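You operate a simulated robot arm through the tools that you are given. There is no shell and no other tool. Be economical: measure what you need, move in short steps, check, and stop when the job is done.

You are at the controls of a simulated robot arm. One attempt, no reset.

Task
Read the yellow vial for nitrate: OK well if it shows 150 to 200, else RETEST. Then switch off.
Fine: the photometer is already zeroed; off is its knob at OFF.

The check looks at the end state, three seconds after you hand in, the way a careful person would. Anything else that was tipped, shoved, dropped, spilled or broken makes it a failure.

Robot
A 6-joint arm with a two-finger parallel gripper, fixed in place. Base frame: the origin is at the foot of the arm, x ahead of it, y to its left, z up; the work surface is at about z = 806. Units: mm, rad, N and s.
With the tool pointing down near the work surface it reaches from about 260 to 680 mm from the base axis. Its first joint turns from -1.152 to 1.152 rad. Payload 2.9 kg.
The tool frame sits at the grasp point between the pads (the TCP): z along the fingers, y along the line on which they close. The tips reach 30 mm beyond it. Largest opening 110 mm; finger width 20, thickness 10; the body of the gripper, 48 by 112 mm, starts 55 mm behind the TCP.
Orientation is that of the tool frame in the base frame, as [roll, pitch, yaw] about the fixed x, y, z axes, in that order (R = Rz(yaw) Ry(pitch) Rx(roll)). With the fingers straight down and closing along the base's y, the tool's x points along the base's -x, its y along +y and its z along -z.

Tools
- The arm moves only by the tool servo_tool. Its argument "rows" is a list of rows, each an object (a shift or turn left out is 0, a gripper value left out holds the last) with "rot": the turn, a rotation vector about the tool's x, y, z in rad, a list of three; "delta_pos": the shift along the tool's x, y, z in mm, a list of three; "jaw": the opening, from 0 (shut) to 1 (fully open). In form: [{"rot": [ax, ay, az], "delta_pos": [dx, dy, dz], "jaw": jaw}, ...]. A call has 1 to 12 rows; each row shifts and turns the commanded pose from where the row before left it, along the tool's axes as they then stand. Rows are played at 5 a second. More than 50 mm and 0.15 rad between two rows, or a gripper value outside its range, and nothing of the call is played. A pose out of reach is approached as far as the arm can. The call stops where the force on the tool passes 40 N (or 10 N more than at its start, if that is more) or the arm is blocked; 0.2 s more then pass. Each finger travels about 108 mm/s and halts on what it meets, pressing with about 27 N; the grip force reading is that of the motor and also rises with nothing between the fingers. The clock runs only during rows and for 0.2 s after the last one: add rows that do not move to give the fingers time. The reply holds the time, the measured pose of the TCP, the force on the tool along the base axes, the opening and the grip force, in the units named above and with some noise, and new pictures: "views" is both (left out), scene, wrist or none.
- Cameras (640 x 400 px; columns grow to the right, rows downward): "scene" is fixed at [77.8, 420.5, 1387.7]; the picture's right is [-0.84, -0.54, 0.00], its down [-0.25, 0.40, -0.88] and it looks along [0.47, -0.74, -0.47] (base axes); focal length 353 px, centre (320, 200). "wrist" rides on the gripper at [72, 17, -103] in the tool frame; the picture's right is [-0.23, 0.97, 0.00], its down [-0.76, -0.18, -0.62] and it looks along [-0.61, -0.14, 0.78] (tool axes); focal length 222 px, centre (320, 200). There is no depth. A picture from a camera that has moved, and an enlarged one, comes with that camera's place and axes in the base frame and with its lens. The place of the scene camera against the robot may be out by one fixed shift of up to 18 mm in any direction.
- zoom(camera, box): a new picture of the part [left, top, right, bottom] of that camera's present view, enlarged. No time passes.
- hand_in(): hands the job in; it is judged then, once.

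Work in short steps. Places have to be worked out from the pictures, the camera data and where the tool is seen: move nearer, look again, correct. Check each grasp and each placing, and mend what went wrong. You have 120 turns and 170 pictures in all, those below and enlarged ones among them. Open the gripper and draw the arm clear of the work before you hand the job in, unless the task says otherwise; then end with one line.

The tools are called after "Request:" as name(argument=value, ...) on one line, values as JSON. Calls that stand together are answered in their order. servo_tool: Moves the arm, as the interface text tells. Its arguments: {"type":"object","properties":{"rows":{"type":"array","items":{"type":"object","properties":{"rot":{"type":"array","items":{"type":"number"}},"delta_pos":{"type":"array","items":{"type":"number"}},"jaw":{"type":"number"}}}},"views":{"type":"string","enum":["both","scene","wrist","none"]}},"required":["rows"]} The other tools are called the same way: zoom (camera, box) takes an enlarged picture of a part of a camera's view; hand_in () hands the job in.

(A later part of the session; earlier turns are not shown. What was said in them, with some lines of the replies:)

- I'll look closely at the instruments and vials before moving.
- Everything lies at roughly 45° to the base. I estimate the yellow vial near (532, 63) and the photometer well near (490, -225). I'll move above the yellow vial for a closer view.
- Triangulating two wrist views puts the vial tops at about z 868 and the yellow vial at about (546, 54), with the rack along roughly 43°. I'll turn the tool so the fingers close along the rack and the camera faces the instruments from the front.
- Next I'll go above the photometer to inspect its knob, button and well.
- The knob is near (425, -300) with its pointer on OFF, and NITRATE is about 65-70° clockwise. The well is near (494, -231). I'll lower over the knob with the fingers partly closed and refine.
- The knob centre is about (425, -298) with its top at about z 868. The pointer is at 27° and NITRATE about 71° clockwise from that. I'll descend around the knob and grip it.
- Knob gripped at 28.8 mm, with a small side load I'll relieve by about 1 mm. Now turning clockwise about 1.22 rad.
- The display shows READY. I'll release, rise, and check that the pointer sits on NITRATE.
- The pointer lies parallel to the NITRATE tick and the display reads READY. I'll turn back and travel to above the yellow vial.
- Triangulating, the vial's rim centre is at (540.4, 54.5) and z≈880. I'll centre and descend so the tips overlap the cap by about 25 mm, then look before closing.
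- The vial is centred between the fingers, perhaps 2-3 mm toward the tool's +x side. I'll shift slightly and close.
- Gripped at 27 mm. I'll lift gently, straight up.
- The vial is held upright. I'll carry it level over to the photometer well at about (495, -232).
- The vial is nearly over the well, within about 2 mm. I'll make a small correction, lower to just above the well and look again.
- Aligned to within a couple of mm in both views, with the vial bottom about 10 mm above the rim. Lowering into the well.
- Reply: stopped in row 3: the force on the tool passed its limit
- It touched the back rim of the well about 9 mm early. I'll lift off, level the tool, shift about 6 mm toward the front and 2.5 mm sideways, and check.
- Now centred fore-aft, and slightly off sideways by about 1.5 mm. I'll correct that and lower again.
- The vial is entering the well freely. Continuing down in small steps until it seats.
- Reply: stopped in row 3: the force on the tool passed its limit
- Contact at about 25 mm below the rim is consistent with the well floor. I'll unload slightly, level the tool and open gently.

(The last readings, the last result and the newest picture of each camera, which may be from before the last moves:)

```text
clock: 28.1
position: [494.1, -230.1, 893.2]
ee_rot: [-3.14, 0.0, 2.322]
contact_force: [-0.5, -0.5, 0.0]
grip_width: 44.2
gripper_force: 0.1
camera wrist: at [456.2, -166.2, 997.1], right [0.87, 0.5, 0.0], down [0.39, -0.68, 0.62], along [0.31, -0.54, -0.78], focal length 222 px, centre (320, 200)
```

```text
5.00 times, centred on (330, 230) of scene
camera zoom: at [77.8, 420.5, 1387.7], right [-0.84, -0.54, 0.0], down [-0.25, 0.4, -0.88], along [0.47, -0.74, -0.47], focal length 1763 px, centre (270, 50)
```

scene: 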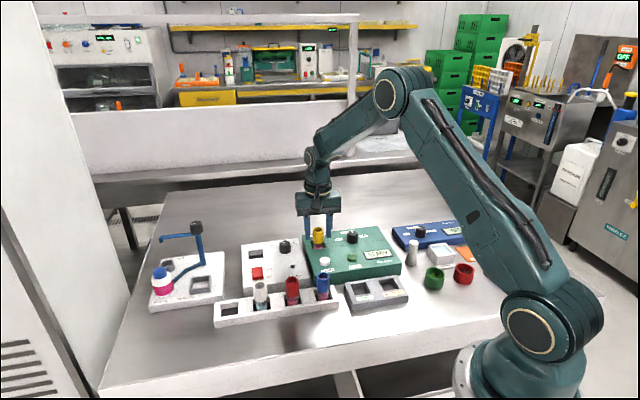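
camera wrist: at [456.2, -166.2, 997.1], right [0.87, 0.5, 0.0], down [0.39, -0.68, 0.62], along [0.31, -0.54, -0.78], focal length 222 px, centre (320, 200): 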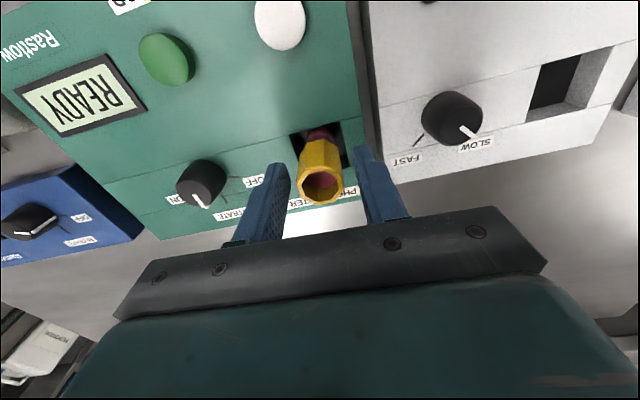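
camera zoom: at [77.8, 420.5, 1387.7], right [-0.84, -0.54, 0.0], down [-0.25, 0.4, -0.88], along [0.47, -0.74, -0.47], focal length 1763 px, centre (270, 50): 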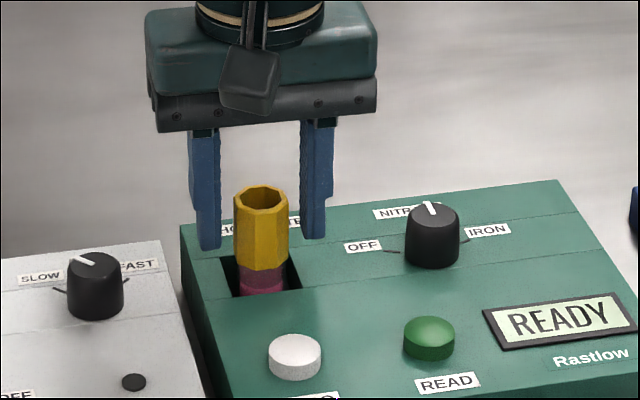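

The vial stands upright in the well. I'll rise straight up, move over the READ button and close the fingers.

Request:
servo_tool(rows=[{"delta_pos": [0, 0, -20]}, {"delta_pos": [0, 0, -30]}, {"delta_pos": [0, 0, -35]}, {"delta_pos": [25, -24, 0], "jaw": 0}, {"delta_pos": [25, -24, 0]}, {"delta_pos": [25.6, -25, 0]}, {"delta_pos": [0, 0, 30]}, {"delta_pos": [0, 0, 30]}, {}], views="both")

Request:
zoom(camera="wrist", box=[220, 50, 420, 210])

Request:
zoom(camera="scene", box=[290, 200, 410, 290])

```text
clock: 30.1
position: [386.5, -226.9, 917.7]
ee_rot: [-3.14, -0.001, 2.322]
contact_force: [-0.2, 0.4, 0.5]
grip_width: 0.0
gripper_force: 27.3
camera wrist: at [350.4, -161.2, 1022.2], right [0.87, 0.5, 0.0], down [0.39, -0.68, 0.62], along [0.31, -0.54, -0.78], focal length 222 px, centre (320, 200)
```

scene: 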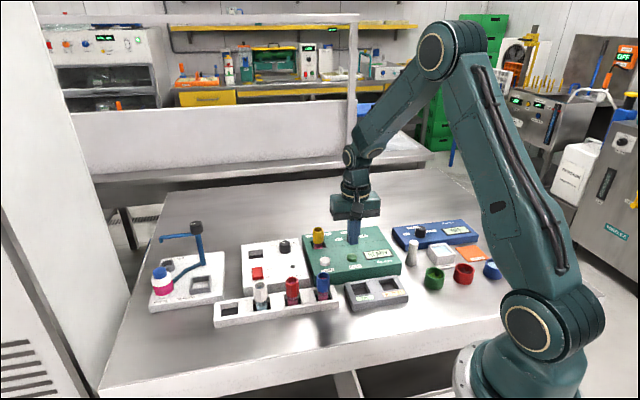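
wrist: 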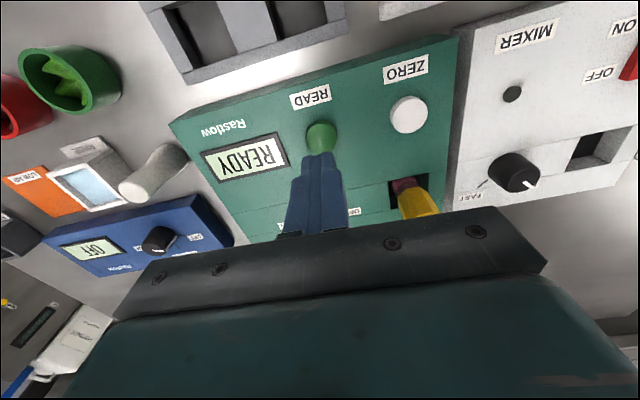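

```text
2.50 times, centred on (320, 130) of wrist
camera zoom: at [350.4, -161.2, 1022.2], right [0.87, 0.5, 0.0], down [0.39, -0.68, 0.62], along [0.31, -0.54, -0.78], focal length 555 px, centre (320, 375)
```

zoom: 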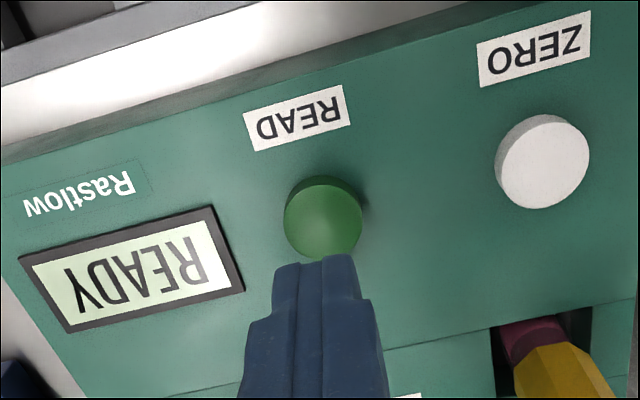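

```text
4.44 times, centred on (350, 245) of scene
camera zoom: at [77.8, 420.5, 1387.7], right [-0.84, -0.54, 0.0], down [-0.25, 0.4, -0.88], along [0.47, -0.74, -0.47], focal length 1567 px, centre (187, 0)
```

zoom: 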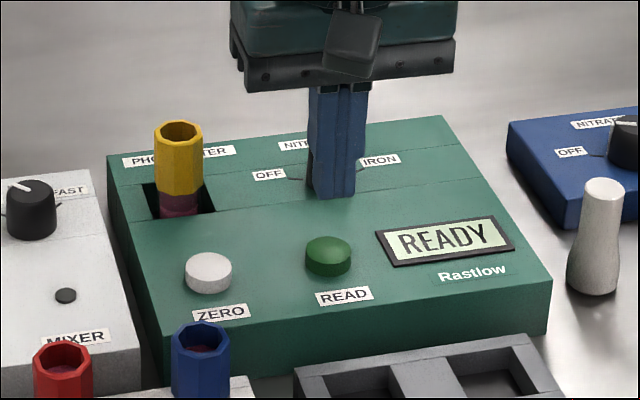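

The closed tips are about 4 mm short of the button centre. I'll correct and lower to just above it, then press in small steps.

Request:
servo_tool(rows=[{"delta_pos": [3, 1.5, 16]}, {"delta_pos": [0, 0, 14]}, {"delta_pos": [0, 0, 3]}, {"delta_pos": [0, 0, 3]}, {}], views="scene")

Request:
zoom(camera="scene", box=[290, 200, 410, 290])

```text
clock: 31.3
position: [387.2, -222.9, 882.5]
ee_rot: [-3.141, 0.0, 2.32]
contact_force: [0.0, 0.0, -0.3]
grip_width: 0.1
gripper_force: 26.9
```

scene: 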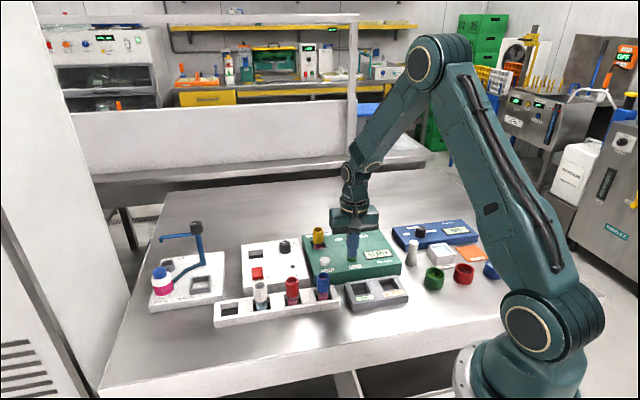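

```text
4.44 times, centred on (350, 245) of scene
camera zoom: at [77.8, 420.5, 1387.7], right [-0.84, -0.54, 0.0], down [-0.25, 0.4, -0.88], along [0.47, -0.74, -0.47], focal length 1567 px, centre (187, 0)
```

zoom: 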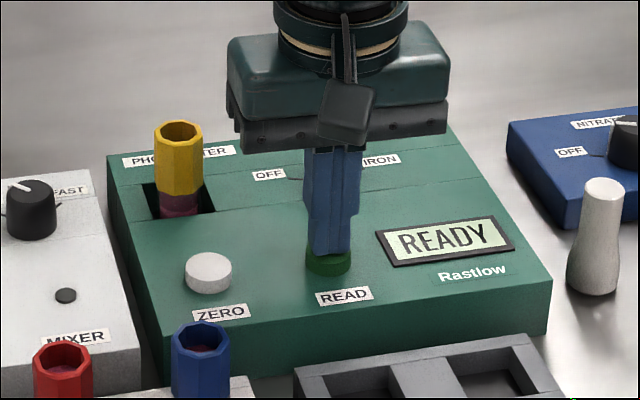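

Just above the button; now pressing gently.

Request:
servo_tool(rows=[{"delta_pos": [0, 0, 2]}, {"delta_pos": [0, 0, 2]}, {"delta_pos": [0, 0, 1]}], views="scene")

Request:
zoom(camera="scene", box=[290, 200, 410, 290])

```text
clock: 32.1
position: [387.8, -222.5, 876.2]
ee_rot: [-3.139, -0.001, 2.321]
contact_force: [-0.8, -0.3, 3.0]
grip_width: 0.1
gripper_force: 27.2
```

scene: 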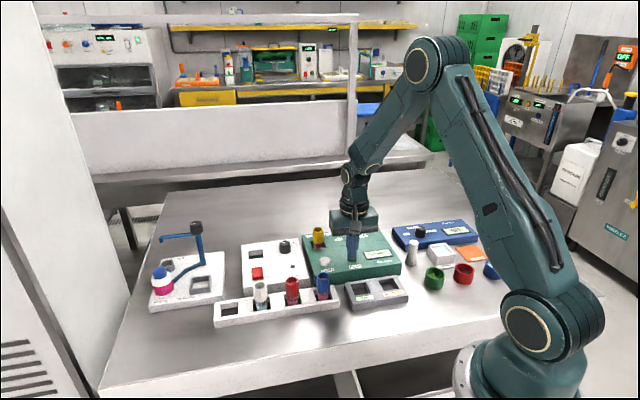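

```text
4.44 times, centred on (350, 245) of scene
camera zoom: at [77.8, 420.5, 1387.7], right [-0.84, -0.54, 0.0], down [-0.25, 0.4, -0.88], along [0.47, -0.74, -0.47], focal length 1567 px, centre (187, 0)
```

zoom: 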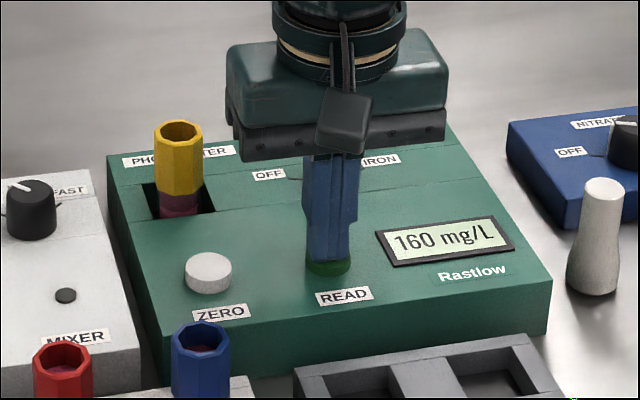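

Display reads 160 mg/L. I'll release the button, rise and confirm, then look at the OK/RETEST tray.

Request:
servo_tool(rows=[{"delta_pos": [0, 0, -15]}, {"delta_pos": [0, 0, -40]}, {"delta_pos": [10, -10, -40]}, {"delta_pos": [30, -10, -15], "jaw": 0.4}, {}, {}], views="both")

Request:
zoom(camera="wrist", box=[200, 0, 470, 180])

Request:
zoom(camera="scene", box=[290, 200, 430, 320])

```text
clock: 33.5
position: [345.6, -206.8, 987.1]
ee_rot: [-3.14, 0.001, 2.322]
contact_force: [0.4, -0.3, -0.6]
grip_width: 44.0
gripper_force: 0.1
camera wrist: at [308.6, -142.1, 1091.6], right [0.87, 0.5, 0.0], down [0.39, -0.68, 0.62], along [0.31, -0.54, -0.78], focal length 222 px, centre (320, 200)
```

scene: 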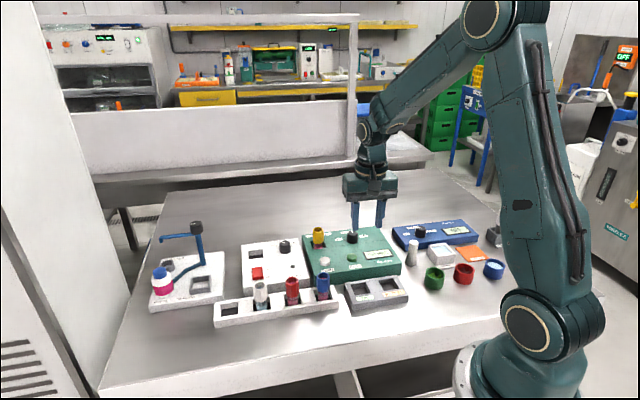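
wrist: 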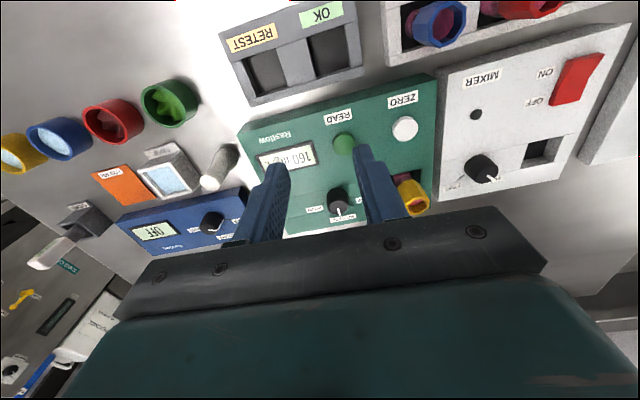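

```text
2.22 times, centred on (335, 90) of wrist
camera zoom: at [308.6, -142.1, 1091.6], right [0.87, 0.5, 0.0], down [0.39, -0.68, 0.62], along [0.31, -0.54, -0.78], focal length 494 px, centre (287, 444)
```

zoom: 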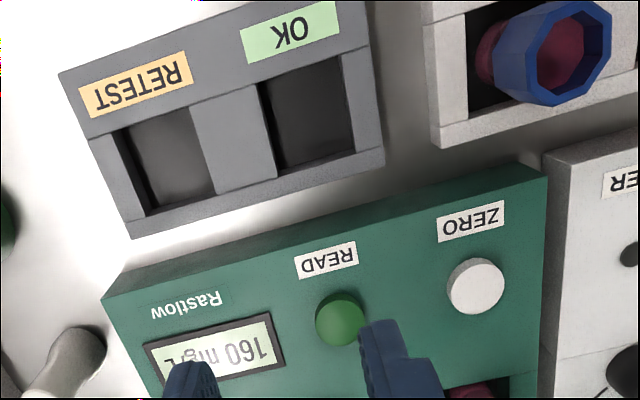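

```text
3.33 times, centred on (360, 260) of scene
camera zoom: at [77.8, 420.5, 1387.7], right [-0.84, -0.54, 0.0], down [-0.25, 0.4, -0.88], along [0.47, -0.74, -0.47], focal length 1175 px, centre (187, 0)
```

zoom: 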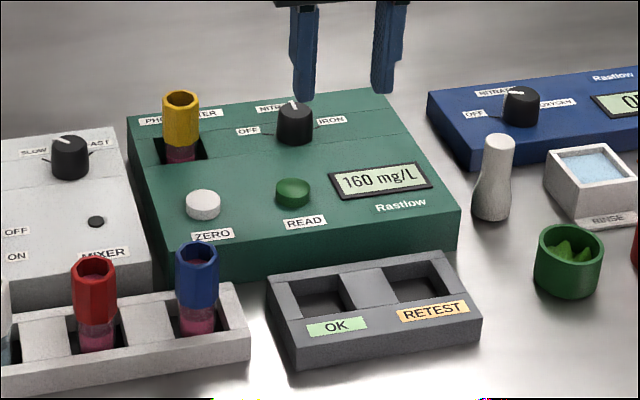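

160 mg/L is confirmed and within 150-200, so the vial goes to the OK slot, near (329, -157). I'll go back above the vial in the well.

Request:
servo_tool(rows=[{"delta_pos": [-30, 23, 0], "jaw": 0.5}, {"delta_pos": [-30, 23, 0]}, {"delta_pos": [-30, 23, 0]}, {"delta_pos": [-28.5, 23.7, 0]}, {"delta_pos": [0, 0, 20]}, {}], views="wrist")

Request:
zoom(camera="wrist", box=[220, 50, 420, 210])

```text
clock: 34.9
position: [494.8, -230.4, 966.6]
ee_rot: [-3.141, 0.001, 2.321]
contact_force: [0.4, -0.1, 0.1]
grip_width: 54.9
gripper_force: 0.1
camera wrist: at [457.8, -164.8, 1071.2], right [0.87, 0.5, 0.0], down [0.39, -0.68, 0.62], along [0.31, -0.54, -0.78], focal length 222 px, centre (320, 200)
```

wrist: 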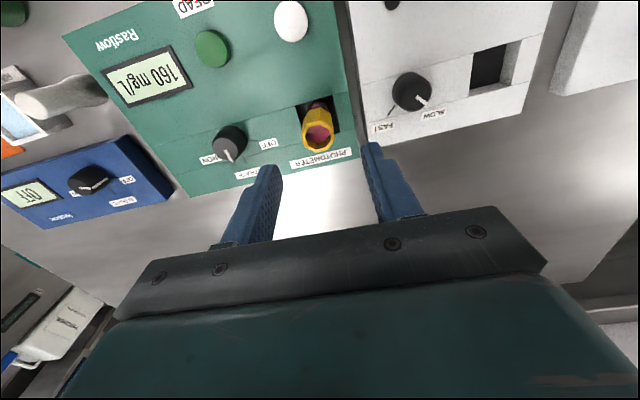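

```text
2.50 times, centred on (320, 130) of wrist
camera zoom: at [457.8, -164.8, 1071.2], right [0.87, 0.5, 0.0], down [0.39, -0.68, 0.62], along [0.31, -0.54, -0.78], focal length 555 px, centre (320, 375)
```

zoom: 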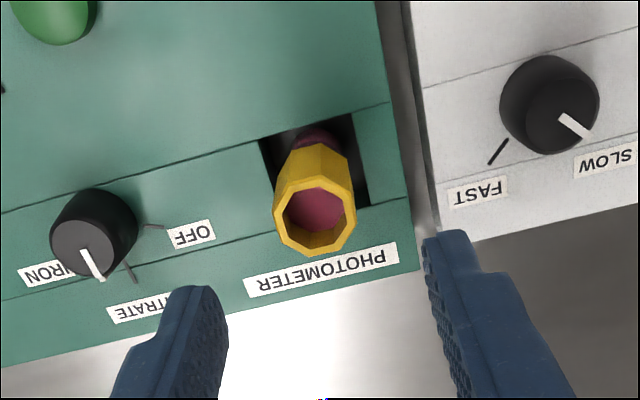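

The vial rim is centred under the tool. Descending to grip it at the same height as before.

Request:
servo_tool(rows=[{"delta_pos": [-0.5, -1, 25]}, {"delta_pos": [0, 0, 25]}, {"delta_pos": [0, 0, 15]}, {"delta_pos": [0, 0, 8]}, {}, {"jaw": 0.1}, {}, {}, {}], views="wrist")

```text
clock: 36.9
position: [493.9, -230.7, 893.2]
ee_rot: [-3.139, 0.0, 2.321]
contact_force: [0.1, 0.1, -0.4]
grip_width: 26.9
gripper_force: 26.6
camera wrist: at [456.6, -166.7, 997.8], right [0.87, 0.5, 0.0], down [0.39, -0.68, 0.62], along [0.31, -0.54, -0.78], focal length 222 px, centre (320, 200)
```

wrist: 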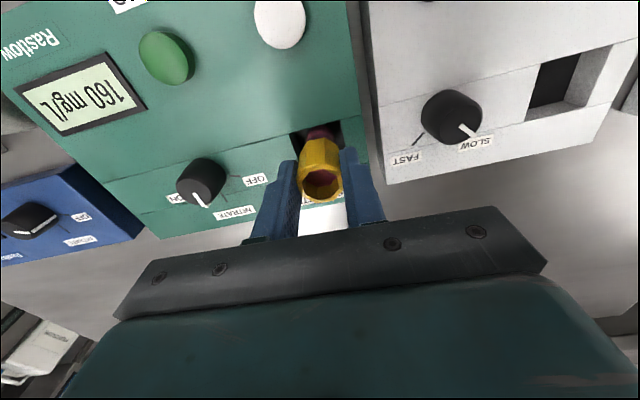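

Gripped. Lifting straight out, then carrying level to above the OK slot.

Request:
servo_tool(rows=[{"delta_pos": [0, 0, -10]}, {"delta_pos": [0, 0, -20]}, {"delta_pos": [0, 0, -20]}, {"delta_pos": [0, 0, -20]}, {"delta_pos": [0, 0, -15]}, {}], views="none")

Request:
servo_tool(rows=[{"delta_pos": [14, -6, 0]}, {"delta_pos": [22, -9.5, 0]}, {"delta_pos": [25, -10.5, 0]}, {"delta_pos": [25, -10.5, 0]}, {"delta_pos": [25, -10.5, 0]}, {"delta_pos": [22, -9.5, 0]}, {"delta_pos": [20, -8, 0]}, {"delta_pos": [13.5, -6, 0]}, {}, {}], views="both")

Request:
zoom(camera="wrist", box=[220, 50, 420, 210])

Request:
zoom(camera="scene", box=[310, 210, 430, 320])

```text
clock: 38.3
position: [492.7, -231.3, 978.2]
ee_rot: [-3.14, 0.0, 2.32]
contact_force: [-0.4, -1.1, -0.7]
grip_width: 26.9
gripper_force: 26.6
```

```text
clock: 40.5
position: [328.8, -157.6, 979.9]
ee_rot: [-3.14, 0.0, 2.321]
contact_force: [-0.1, 0.1, -0.3]
grip_width: 27.1
gripper_force: 27.1
camera wrist: at [291.3, -92.8, 1083.6], right [0.87, 0.5, 0.0], down [0.39, -0.68, 0.62], along [0.31, -0.54, -0.78], focal length 222 px, centre (320, 200)
```

scene: 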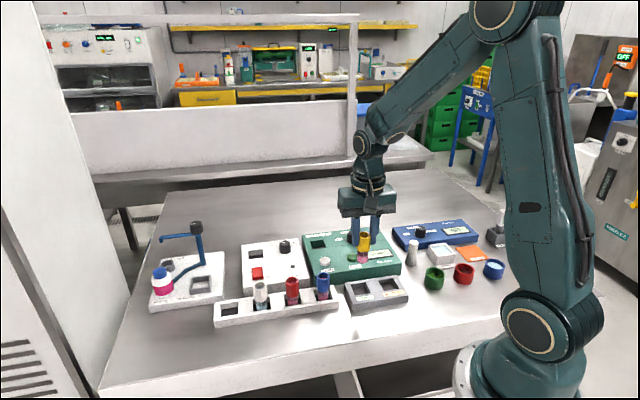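
wrist: 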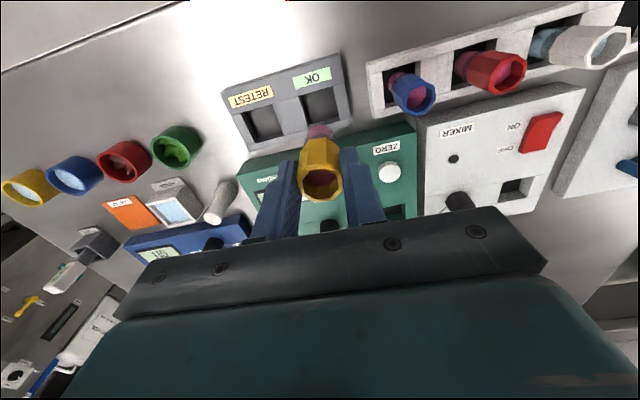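

```text
2.50 times, centred on (320, 130) of wrist
camera zoom: at [291.3, -92.8, 1083.6], right [0.87, 0.5, 0.0], down [0.39, -0.68, 0.62], along [0.31, -0.54, -0.78], focal length 555 px, centre (320, 375)
```

zoom: 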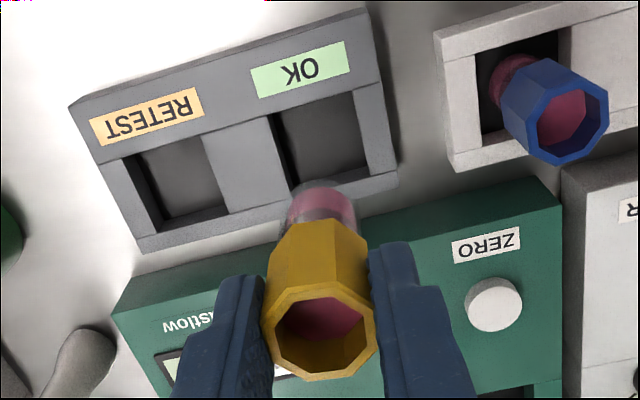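

```text
3.64 times, centred on (370, 265) of scene
camera zoom: at [77.8, 420.5, 1387.7], right [-0.84, -0.54, 0.0], down [-0.25, 0.4, -0.88], along [0.47, -0.74, -0.47], focal length 1282 px, centre (138, -36)
```

zoom: 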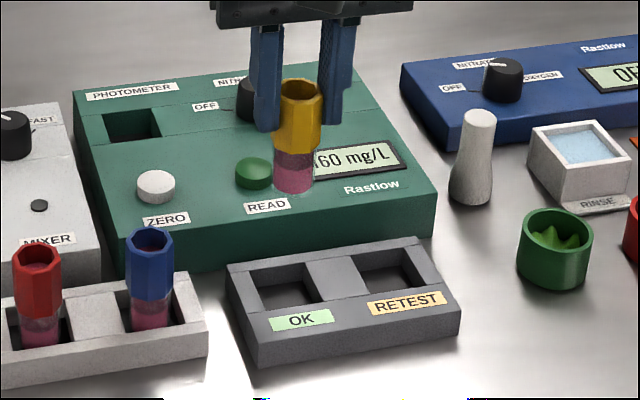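

Triangulated OK slot centre: (327.3, -156.2), rim z≈831. I'll correct by 2 mm and lower to just above the slot.

Request:
servo_tool(rows=[{"delta_pos": [2.4, -0.2, 15]}, {"delta_pos": [0, 0, 20]}, {"delta_pos": [0, 0, 17]}, {"delta_pos": [0, 0, 8]}, {}], views="both")

Request:
zoom(camera="wrist", box=[220, 50, 420, 210])

Request:
zoom(camera="scene", box=[330, 230, 430, 320])

```text
clock: 41.7
position: [326.8, -157.4, 918.7]
ee_rot: [-3.141, -0.003, 2.32]
contact_force: [0.1, -0.4, 0.1]
grip_width: 27.2
gripper_force: 27.1
camera wrist: at [289.6, -91.6, 1023.2], right [0.87, 0.5, 0.0], down [0.39, -0.68, 0.62], along [0.31, -0.54, -0.78], focal length 222 px, centre (320, 200)
```

scene: 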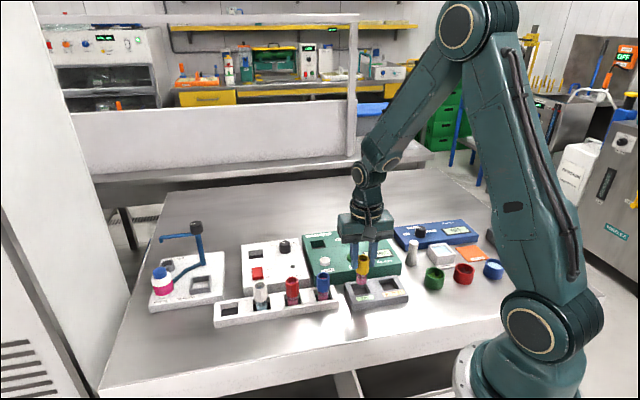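
wrist: 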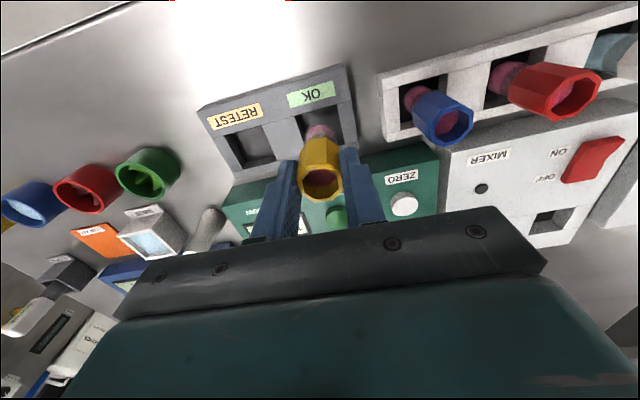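

```text
2.50 times, centred on (320, 130) of wrist
camera zoom: at [289.6, -91.6, 1023.2], right [0.87, 0.5, 0.0], down [0.39, -0.68, 0.62], along [0.31, -0.54, -0.78], focal length 555 px, centre (320, 375)
```

zoom: 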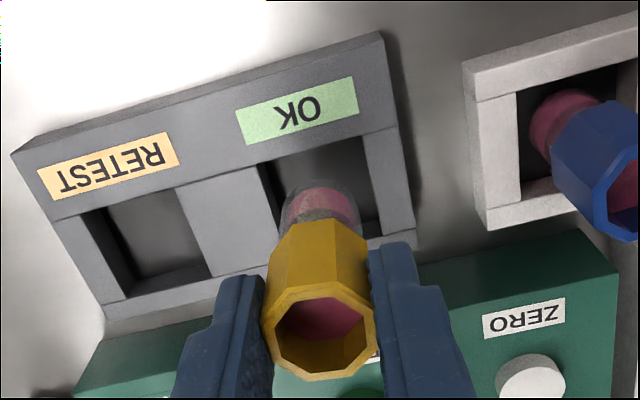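

```text
4.44 times, centred on (380, 275) of scene
camera zoom: at [77.8, 420.5, 1387.7], right [-0.84, -0.54, 0.0], down [-0.25, 0.4, -0.88], along [0.47, -0.74, -0.47], focal length 1567 px, centre (53, -133)
```

zoom: 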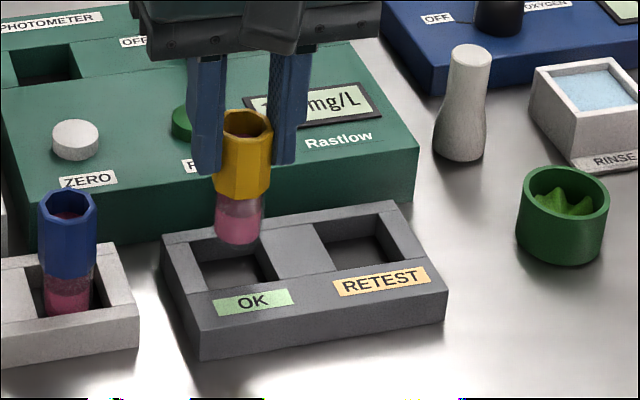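

Nearly centred. I'll shift 1.5 mm each way and lower into the OK slot.

Request:
servo_tool(rows=[{"delta_pos": [1.5, 1.5, 4]}, {"delta_pos": [0, 0, 6]}, {"delta_pos": [0, 0, 6]}, {"delta_pos": [0, 0, 5]}, {}], views="both")

Request:
zoom(camera="scene", box=[330, 230, 430, 320])

```text
clock: 42.9
position: [326.4, -153.3, 896.9]
ee_rot: [3.142, -0.002, 2.32]
contact_force: [1.3, 0.0, -0.1]
grip_width: 26.9
gripper_force: 27.2
camera wrist: at [289.4, -89.2, 1002.5], right [0.87, 0.5, 0.0], down [0.39, -0.68, 0.62], along [0.31, -0.54, -0.78], focal length 222 px, centre (320, 200)
```

scene: 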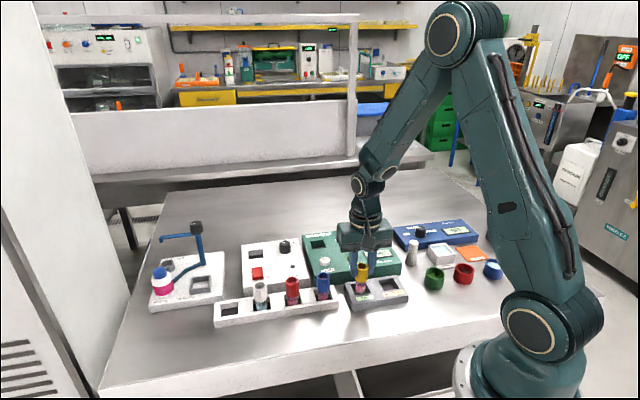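
wrist: 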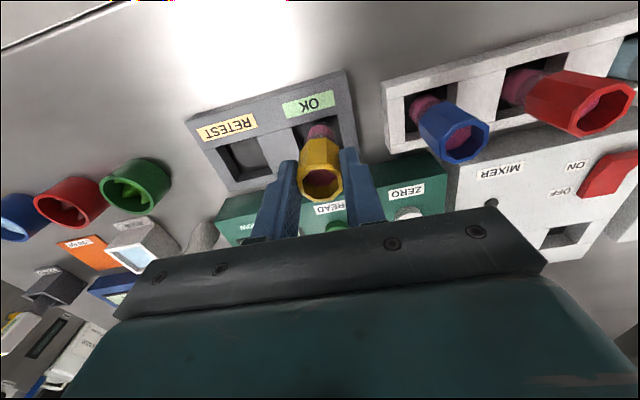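

```text
4.44 times, centred on (380, 275) of scene
camera zoom: at [77.8, 420.5, 1387.7], right [-0.84, -0.54, 0.0], down [-0.25, 0.4, -0.88], along [0.47, -0.74, -0.47], focal length 1567 px, centre (53, -133)
```

zoom: 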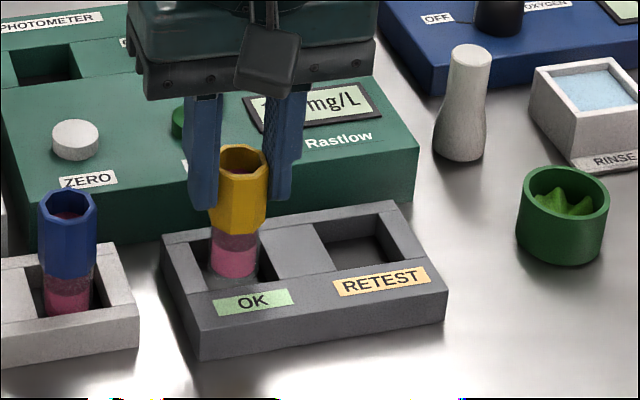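

Inside the OK slot; continuing gently down to the floor.

Request:
servo_tool(rows=[{"delta_pos": [0, 0, 4]}, {"delta_pos": [0, 0, 3]}, {"delta_pos": [0, 0, 2]}, {"delta_pos": [0, 0, 2]}, {}], views="scene")

Request:
zoom(camera="scene", box=[330, 230, 430, 320])

```text
clock: 44.1
position: [326.2, -152.1, 886.8]
ee_rot: [-3.139, 0.0, 2.321]
contact_force: [0.4, -0.9, -0.4]
grip_width: 27.0
gripper_force: 27.2
```

scene: 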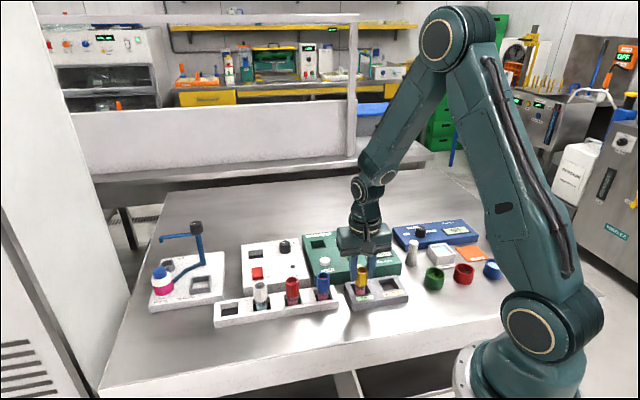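

```text
4.44 times, centred on (380, 275) of scene
camera zoom: at [77.8, 420.5, 1387.7], right [-0.84, -0.54, 0.0], down [-0.25, 0.4, -0.88], along [0.47, -0.74, -0.47], focal length 1567 px, centre (53, -133)
```

zoom: 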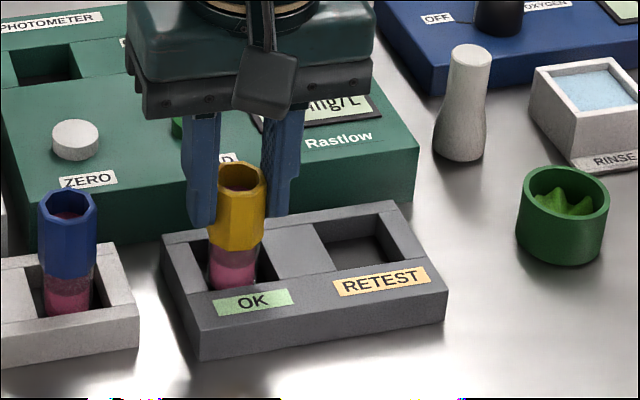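

Request:
servo_tool(rows=[{"delta_pos": [-1, 0, 1.5]}, {"delta_pos": [0, 0, 1.5]}, {"delta_pos": [0, 0, 1.5]}, {}], views="none")

```text
clock: 45.1
position: [327.8, -154.0, 883.0]
ee_rot: [-3.14, 0.0, 2.322]
contact_force: [0.1, 1.1, 0.0]
grip_width: 27.0
gripper_force: 27.2
```

No floor contact yet; continuing.

Request:
servo_tool(rows=[{"delta_pos": [0, 0, 1.5]}, {"delta_pos": [0, 0, 1.5]}, {"delta_pos": [0, 0, 1.5]}, {}], views="scene")

Request:
zoom(camera="scene", box=[330, 230, 430, 320])

```text
clock: 46.0
position: [329.0, -154.8, 880.7]
ee_rot: [-3.141, 0.005, 2.323]
contact_force: [-1.8, 0.2, 8.4]
grip_width: 27.0
gripper_force: 27.0
stopped in row 4: the force on the tool passed its limit (the readings are from after the stop); the commanded pose is now the measured one
```

scene: 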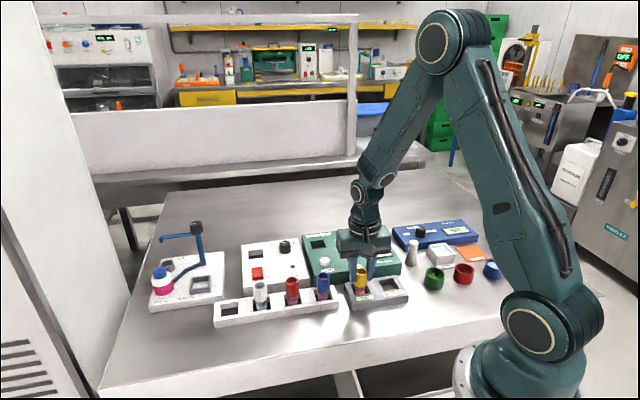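

```text
4.44 times, centred on (380, 275) of scene
camera zoom: at [77.7, 420.6, 1387.7], right [-0.84, -0.54, 0.0], down [-0.25, 0.4, -0.88], along [0.48, -0.74, -0.47], focal length 1567 px, centre (53, -133)
```

zoom: 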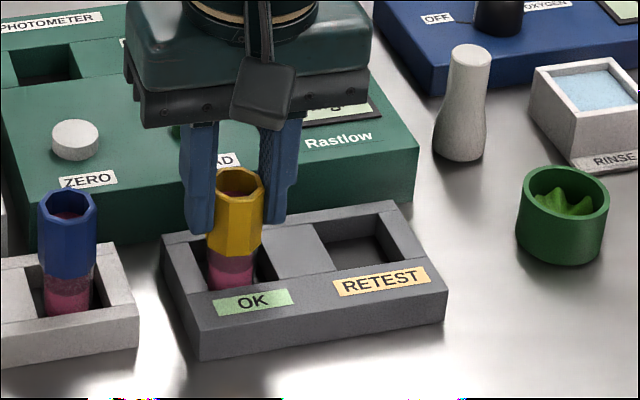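

Floor reached. Unload slightly, level, and release gently.

Request:
servo_tool(rows=[{"delta_pos": [1, 0, -0.8], "rot": [0, 0.005, 0]}, {}, {"jaw": 0.3}, {"jaw": 0.4}, {}, {}], views="both")

Request:
zoom(camera="scene", box=[330, 230, 430, 320])

```text
clock: 47.4
position: [326.3, -153.6, 880.9]
ee_rot: [3.141, -0.003, 2.321]
contact_force: [-0.2, -0.1, -0.1]
grip_width: 44.1
gripper_force: 0.0
camera wrist: at [290.5, -89.5, 985.7], right [0.87, 0.5, 0.0], down [0.39, -0.68, 0.62], along [0.31, -0.54, -0.78], focal length 222 px, centre (320, 200)
```

scene: 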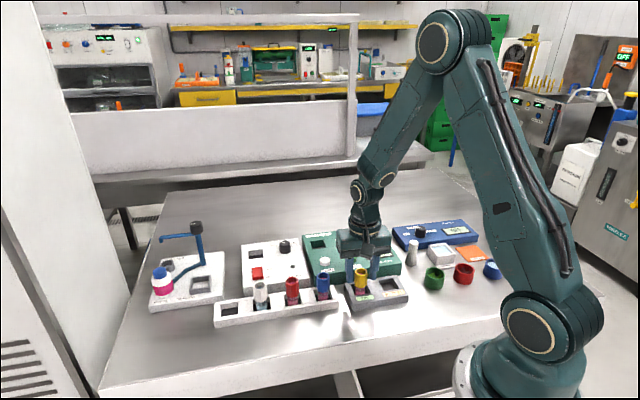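
wrist: 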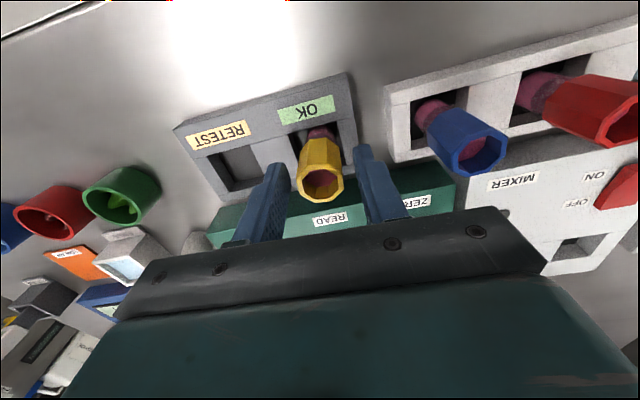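

```text
4.44 times, centred on (380, 275) of scene
camera zoom: at [77.8, 420.5, 1387.7], right [-0.84, -0.54, 0.0], down [-0.25, 0.4, -0.88], along [0.47, -0.74, -0.47], focal length 1567 px, centre (53, -133)
```

zoom: 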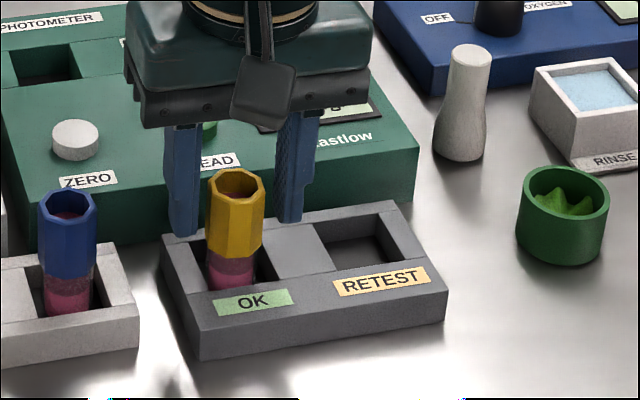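

The vial is standing in OK. Rising, moving over the knob, and turning the tool to the orientation in which it left the knob.

Request:
servo_tool(rows=[{"delta_pos": [0, 0, -20]}, {"delta_pos": [0, 0, -30]}, {"delta_pos": [0, 0, -40], "jaw": 0.5}, {"delta_pos": [-43, -6.5, 0]}, {"delta_pos": [-43, -6.5, 0]}, {"delta_pos": [-43, -6.5, 0]}, {"delta_pos": [-43, -6.5, 0]}, {}], views="none")

Request:
servo_tool(rows=[{"rot": [0, 0, 0.136]}, {"rot": [0, 0, 0.136]}, {"rot": [0, 0, 0.136]}, {"rot": [0, 0, 0.136]}, {"rot": [0, 0, 0.136]}, {"rot": [0, 0, 0.136]}, {"rot": [0, 0, 0.136]}, {"rot": [0, 0, 0.136]}, {"rot": [0, 0, 0.136]}, {}], views="wrist")

Request:
zoom(camera="wrist", box=[220, 50, 420, 210])

```text
clock: 49.2
position: [426.0, -298.1, 970.9]
ee_rot: [-3.14, -0.004, 2.321]
contact_force: [0.6, 0.5, -0.1]
grip_width: 55.1
gripper_force: 0.1
```

```text
clock: 51.4
position: [424.3, -297.8, 970.1]
ee_rot: [-3.139, 0.0, 1.095]
contact_force: [0.4, 0.0, -0.6]
grip_width: 55.0
gripper_force: 0.0
camera wrist: at [474.1, -241.1, 1075.2], right [0.76, -0.65, 0.0], down [-0.51, -0.6, 0.62], along [-0.41, -0.47, -0.78], focal length 222 px, centre (320, 200)
```

wrist: 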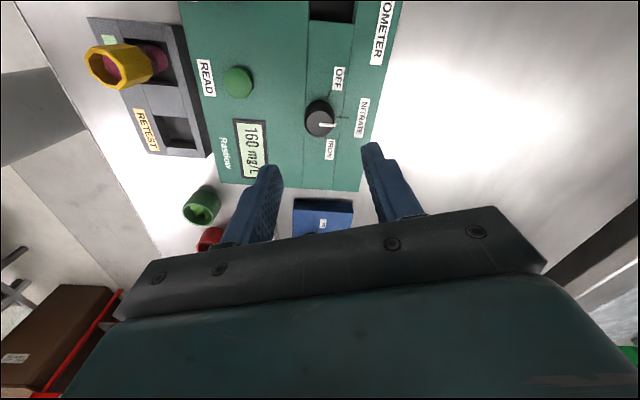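

```text
2.50 times, centred on (320, 130) of wrist
camera zoom: at [474.1, -241.1, 1075.2], right [0.76, -0.65, 0.0], down [-0.51, -0.6, 0.62], along [-0.41, -0.47, -0.78], focal length 555 px, centre (320, 375)
```

zoom: 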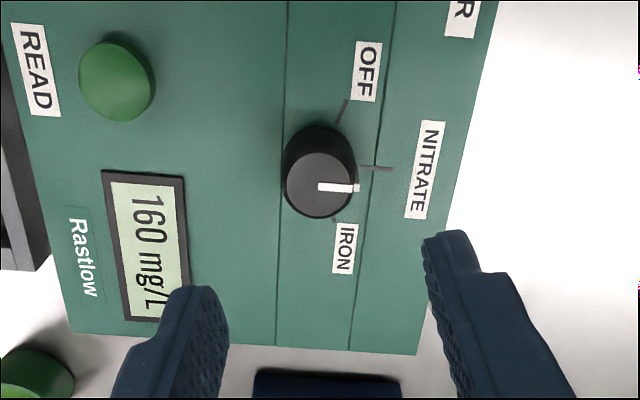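

Same pose as when I left the knob. Descend 91 mm and grip it.

Request:
servo_tool(rows=[{"delta_pos": [0, 0, 30]}, {"delta_pos": [0, 0, 30]}, {"delta_pos": [0, 0, 20]}, {"delta_pos": [0, 0, 11]}, {}, {"jaw": 0.2}, {}, {}], views="wrist")

```text
clock: 53.2
position: [423.9, -298.2, 879.2]
ee_rot: [-3.139, 0.0, 1.097]
contact_force: [-2.8, 2.5, -2.5]
grip_width: 28.5
gripper_force: 44.8
camera wrist: at [473.4, -240.9, 984.0], right [0.76, -0.65, 0.0], down [-0.5, -0.6, 0.62], along [-0.41, -0.47, -0.78], focal length 222 px, centre (320, 200)
```

wrist: 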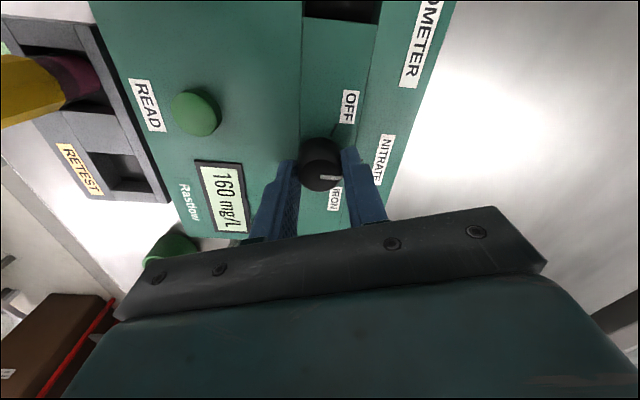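

Knob gripped. Turning back counter-clockwise to OFF.

Request:
servo_tool(rows=[{"rot": [0, 0, -0.136]}, {"rot": [0, 0, -0.136]}, {"rot": [0, 0, -0.136]}, {"rot": [0, 0, -0.136]}, {"rot": [0, 0, -0.136]}, {"rot": [0, 0, -0.136]}, {"rot": [0, 0, -0.136]}, {"rot": [0, 0, -0.136]}, {"rot": [0, 0, -0.136]}, {}], views="wrist")

Request:
zoom(camera="wrist", box=[120, 0, 420, 200])

```text
clock: 55.4
position: [424.8, -297.7, 878.8]
ee_rot: [-3.14, -0.003, 2.322]
contact_force: [-9.9, 1.1, -4.7]
grip_width: 28.4
gripper_force: 45.1
camera wrist: at [388.0, -233.1, 984.3], right [0.87, 0.5, 0.0], down [0.39, -0.68, 0.62], along [0.31, -0.54, -0.78], focal length 222 px, centre (320, 200)
```

wrist: 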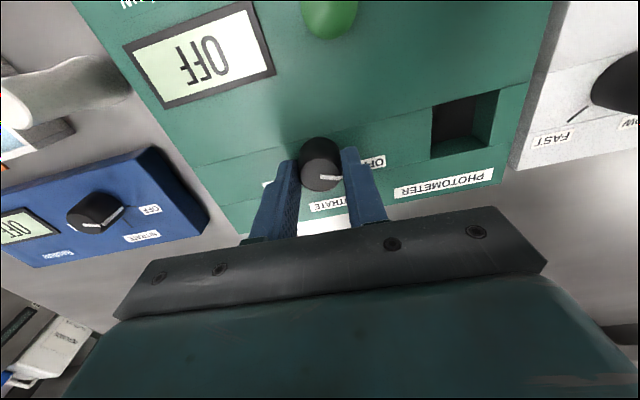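

```text
2.00 times, centred on (270, 100) of wrist
camera zoom: at [388.0, -233.1, 984.3], right [0.87, 0.5, 0.0], down [0.39, -0.68, 0.62], along [0.31, -0.54, -0.78], focal length 444 px, centre (420, 400)
```

zoom: 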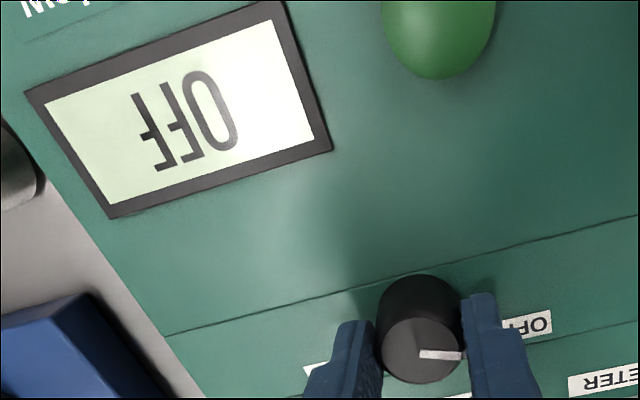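

The display shows OFF. Release, rise well clear and make a final check.

Request:
servo_tool(rows=[{"jaw": 0.5}, {}, {"delta_pos": [0, 0, -30]}, {"delta_pos": [0, 0, -40]}, {"delta_pos": [0, 0, -45]}, {"delta_pos": [0, 0, -45]}, {}], views="both")

Request:
zoom(camera="scene", box=[210, 210, 430, 330])

Request:
zoom(camera="wrist", box=[220, 50, 420, 210])

```text
clock: 57.0
position: [425.1, -297.5, 1039.0]
ee_rot: [-3.141, -0.004, 2.322]
contact_force: [0.3, 0.2, -0.5]
grip_width: 55.1
gripper_force: 0.0
camera wrist: at [388.7, -233.3, 1143.8], right [0.87, 0.5, 0.0], down [0.39, -0.68, 0.62], along [0.31, -0.54, -0.78], focal length 222 px, centre (320, 200)
```

scene: 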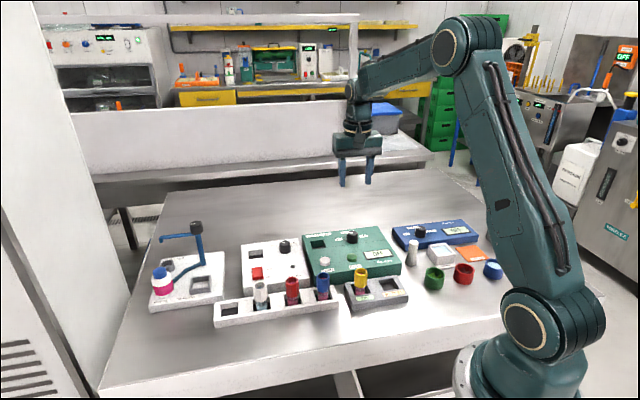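
wrist: 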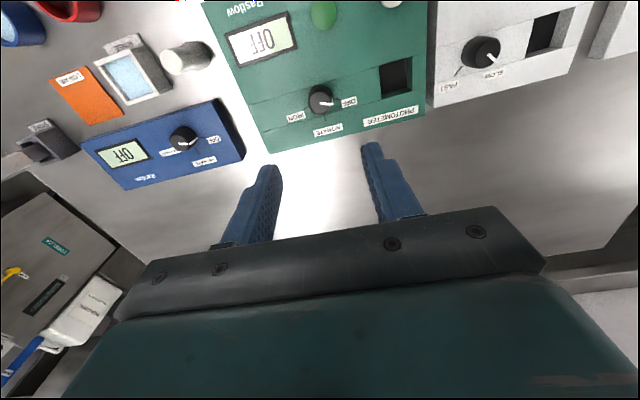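

```text
2.91 times, centred on (320, 270) of scene
camera zoom: at [77.8, 420.5, 1387.7], right [-0.84, -0.54, 0.0], down [-0.25, 0.4, -0.88], along [0.47, -0.74, -0.47], focal length 1026 px, centre (320, -4)
```

zoom: 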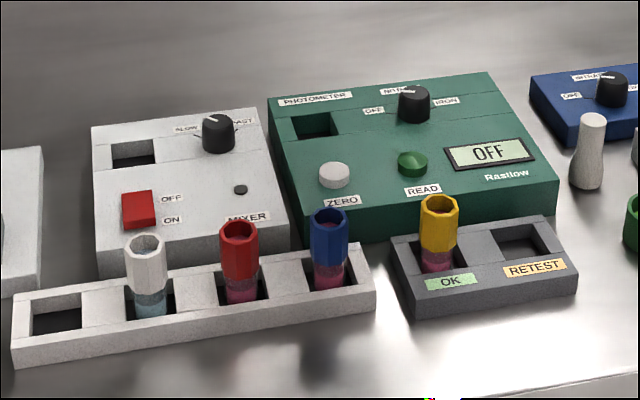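

```text
2.50 times, centred on (320, 130) of wrist
camera zoom: at [388.7, -233.3, 1143.8], right [0.87, 0.5, 0.0], down [0.39, -0.68, 0.62], along [0.31, -0.54, -0.78], focal length 555 px, centre (320, 375)
```

zoom: 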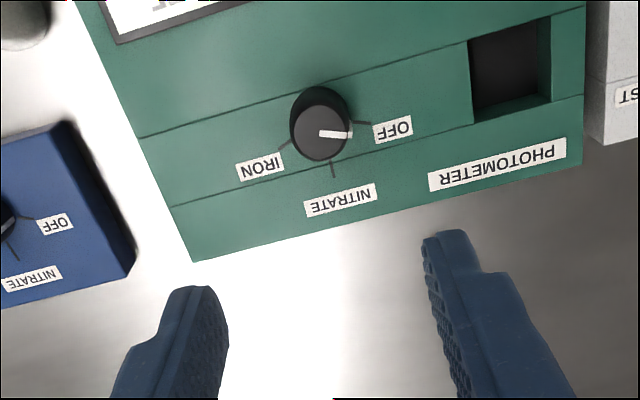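

The yellow vial is upright in OK, the photometer knob and display are at OFF, everything else is undisturbed, and the arm is clear with the gripper open. Handing in.

Request:
hand_in()

```text
The job is handed in.
```

The yellow vial read 160 mg/L nitrate, inside 150–200, so it is in the OK slot; the photometer is switched off and the job is handed in.
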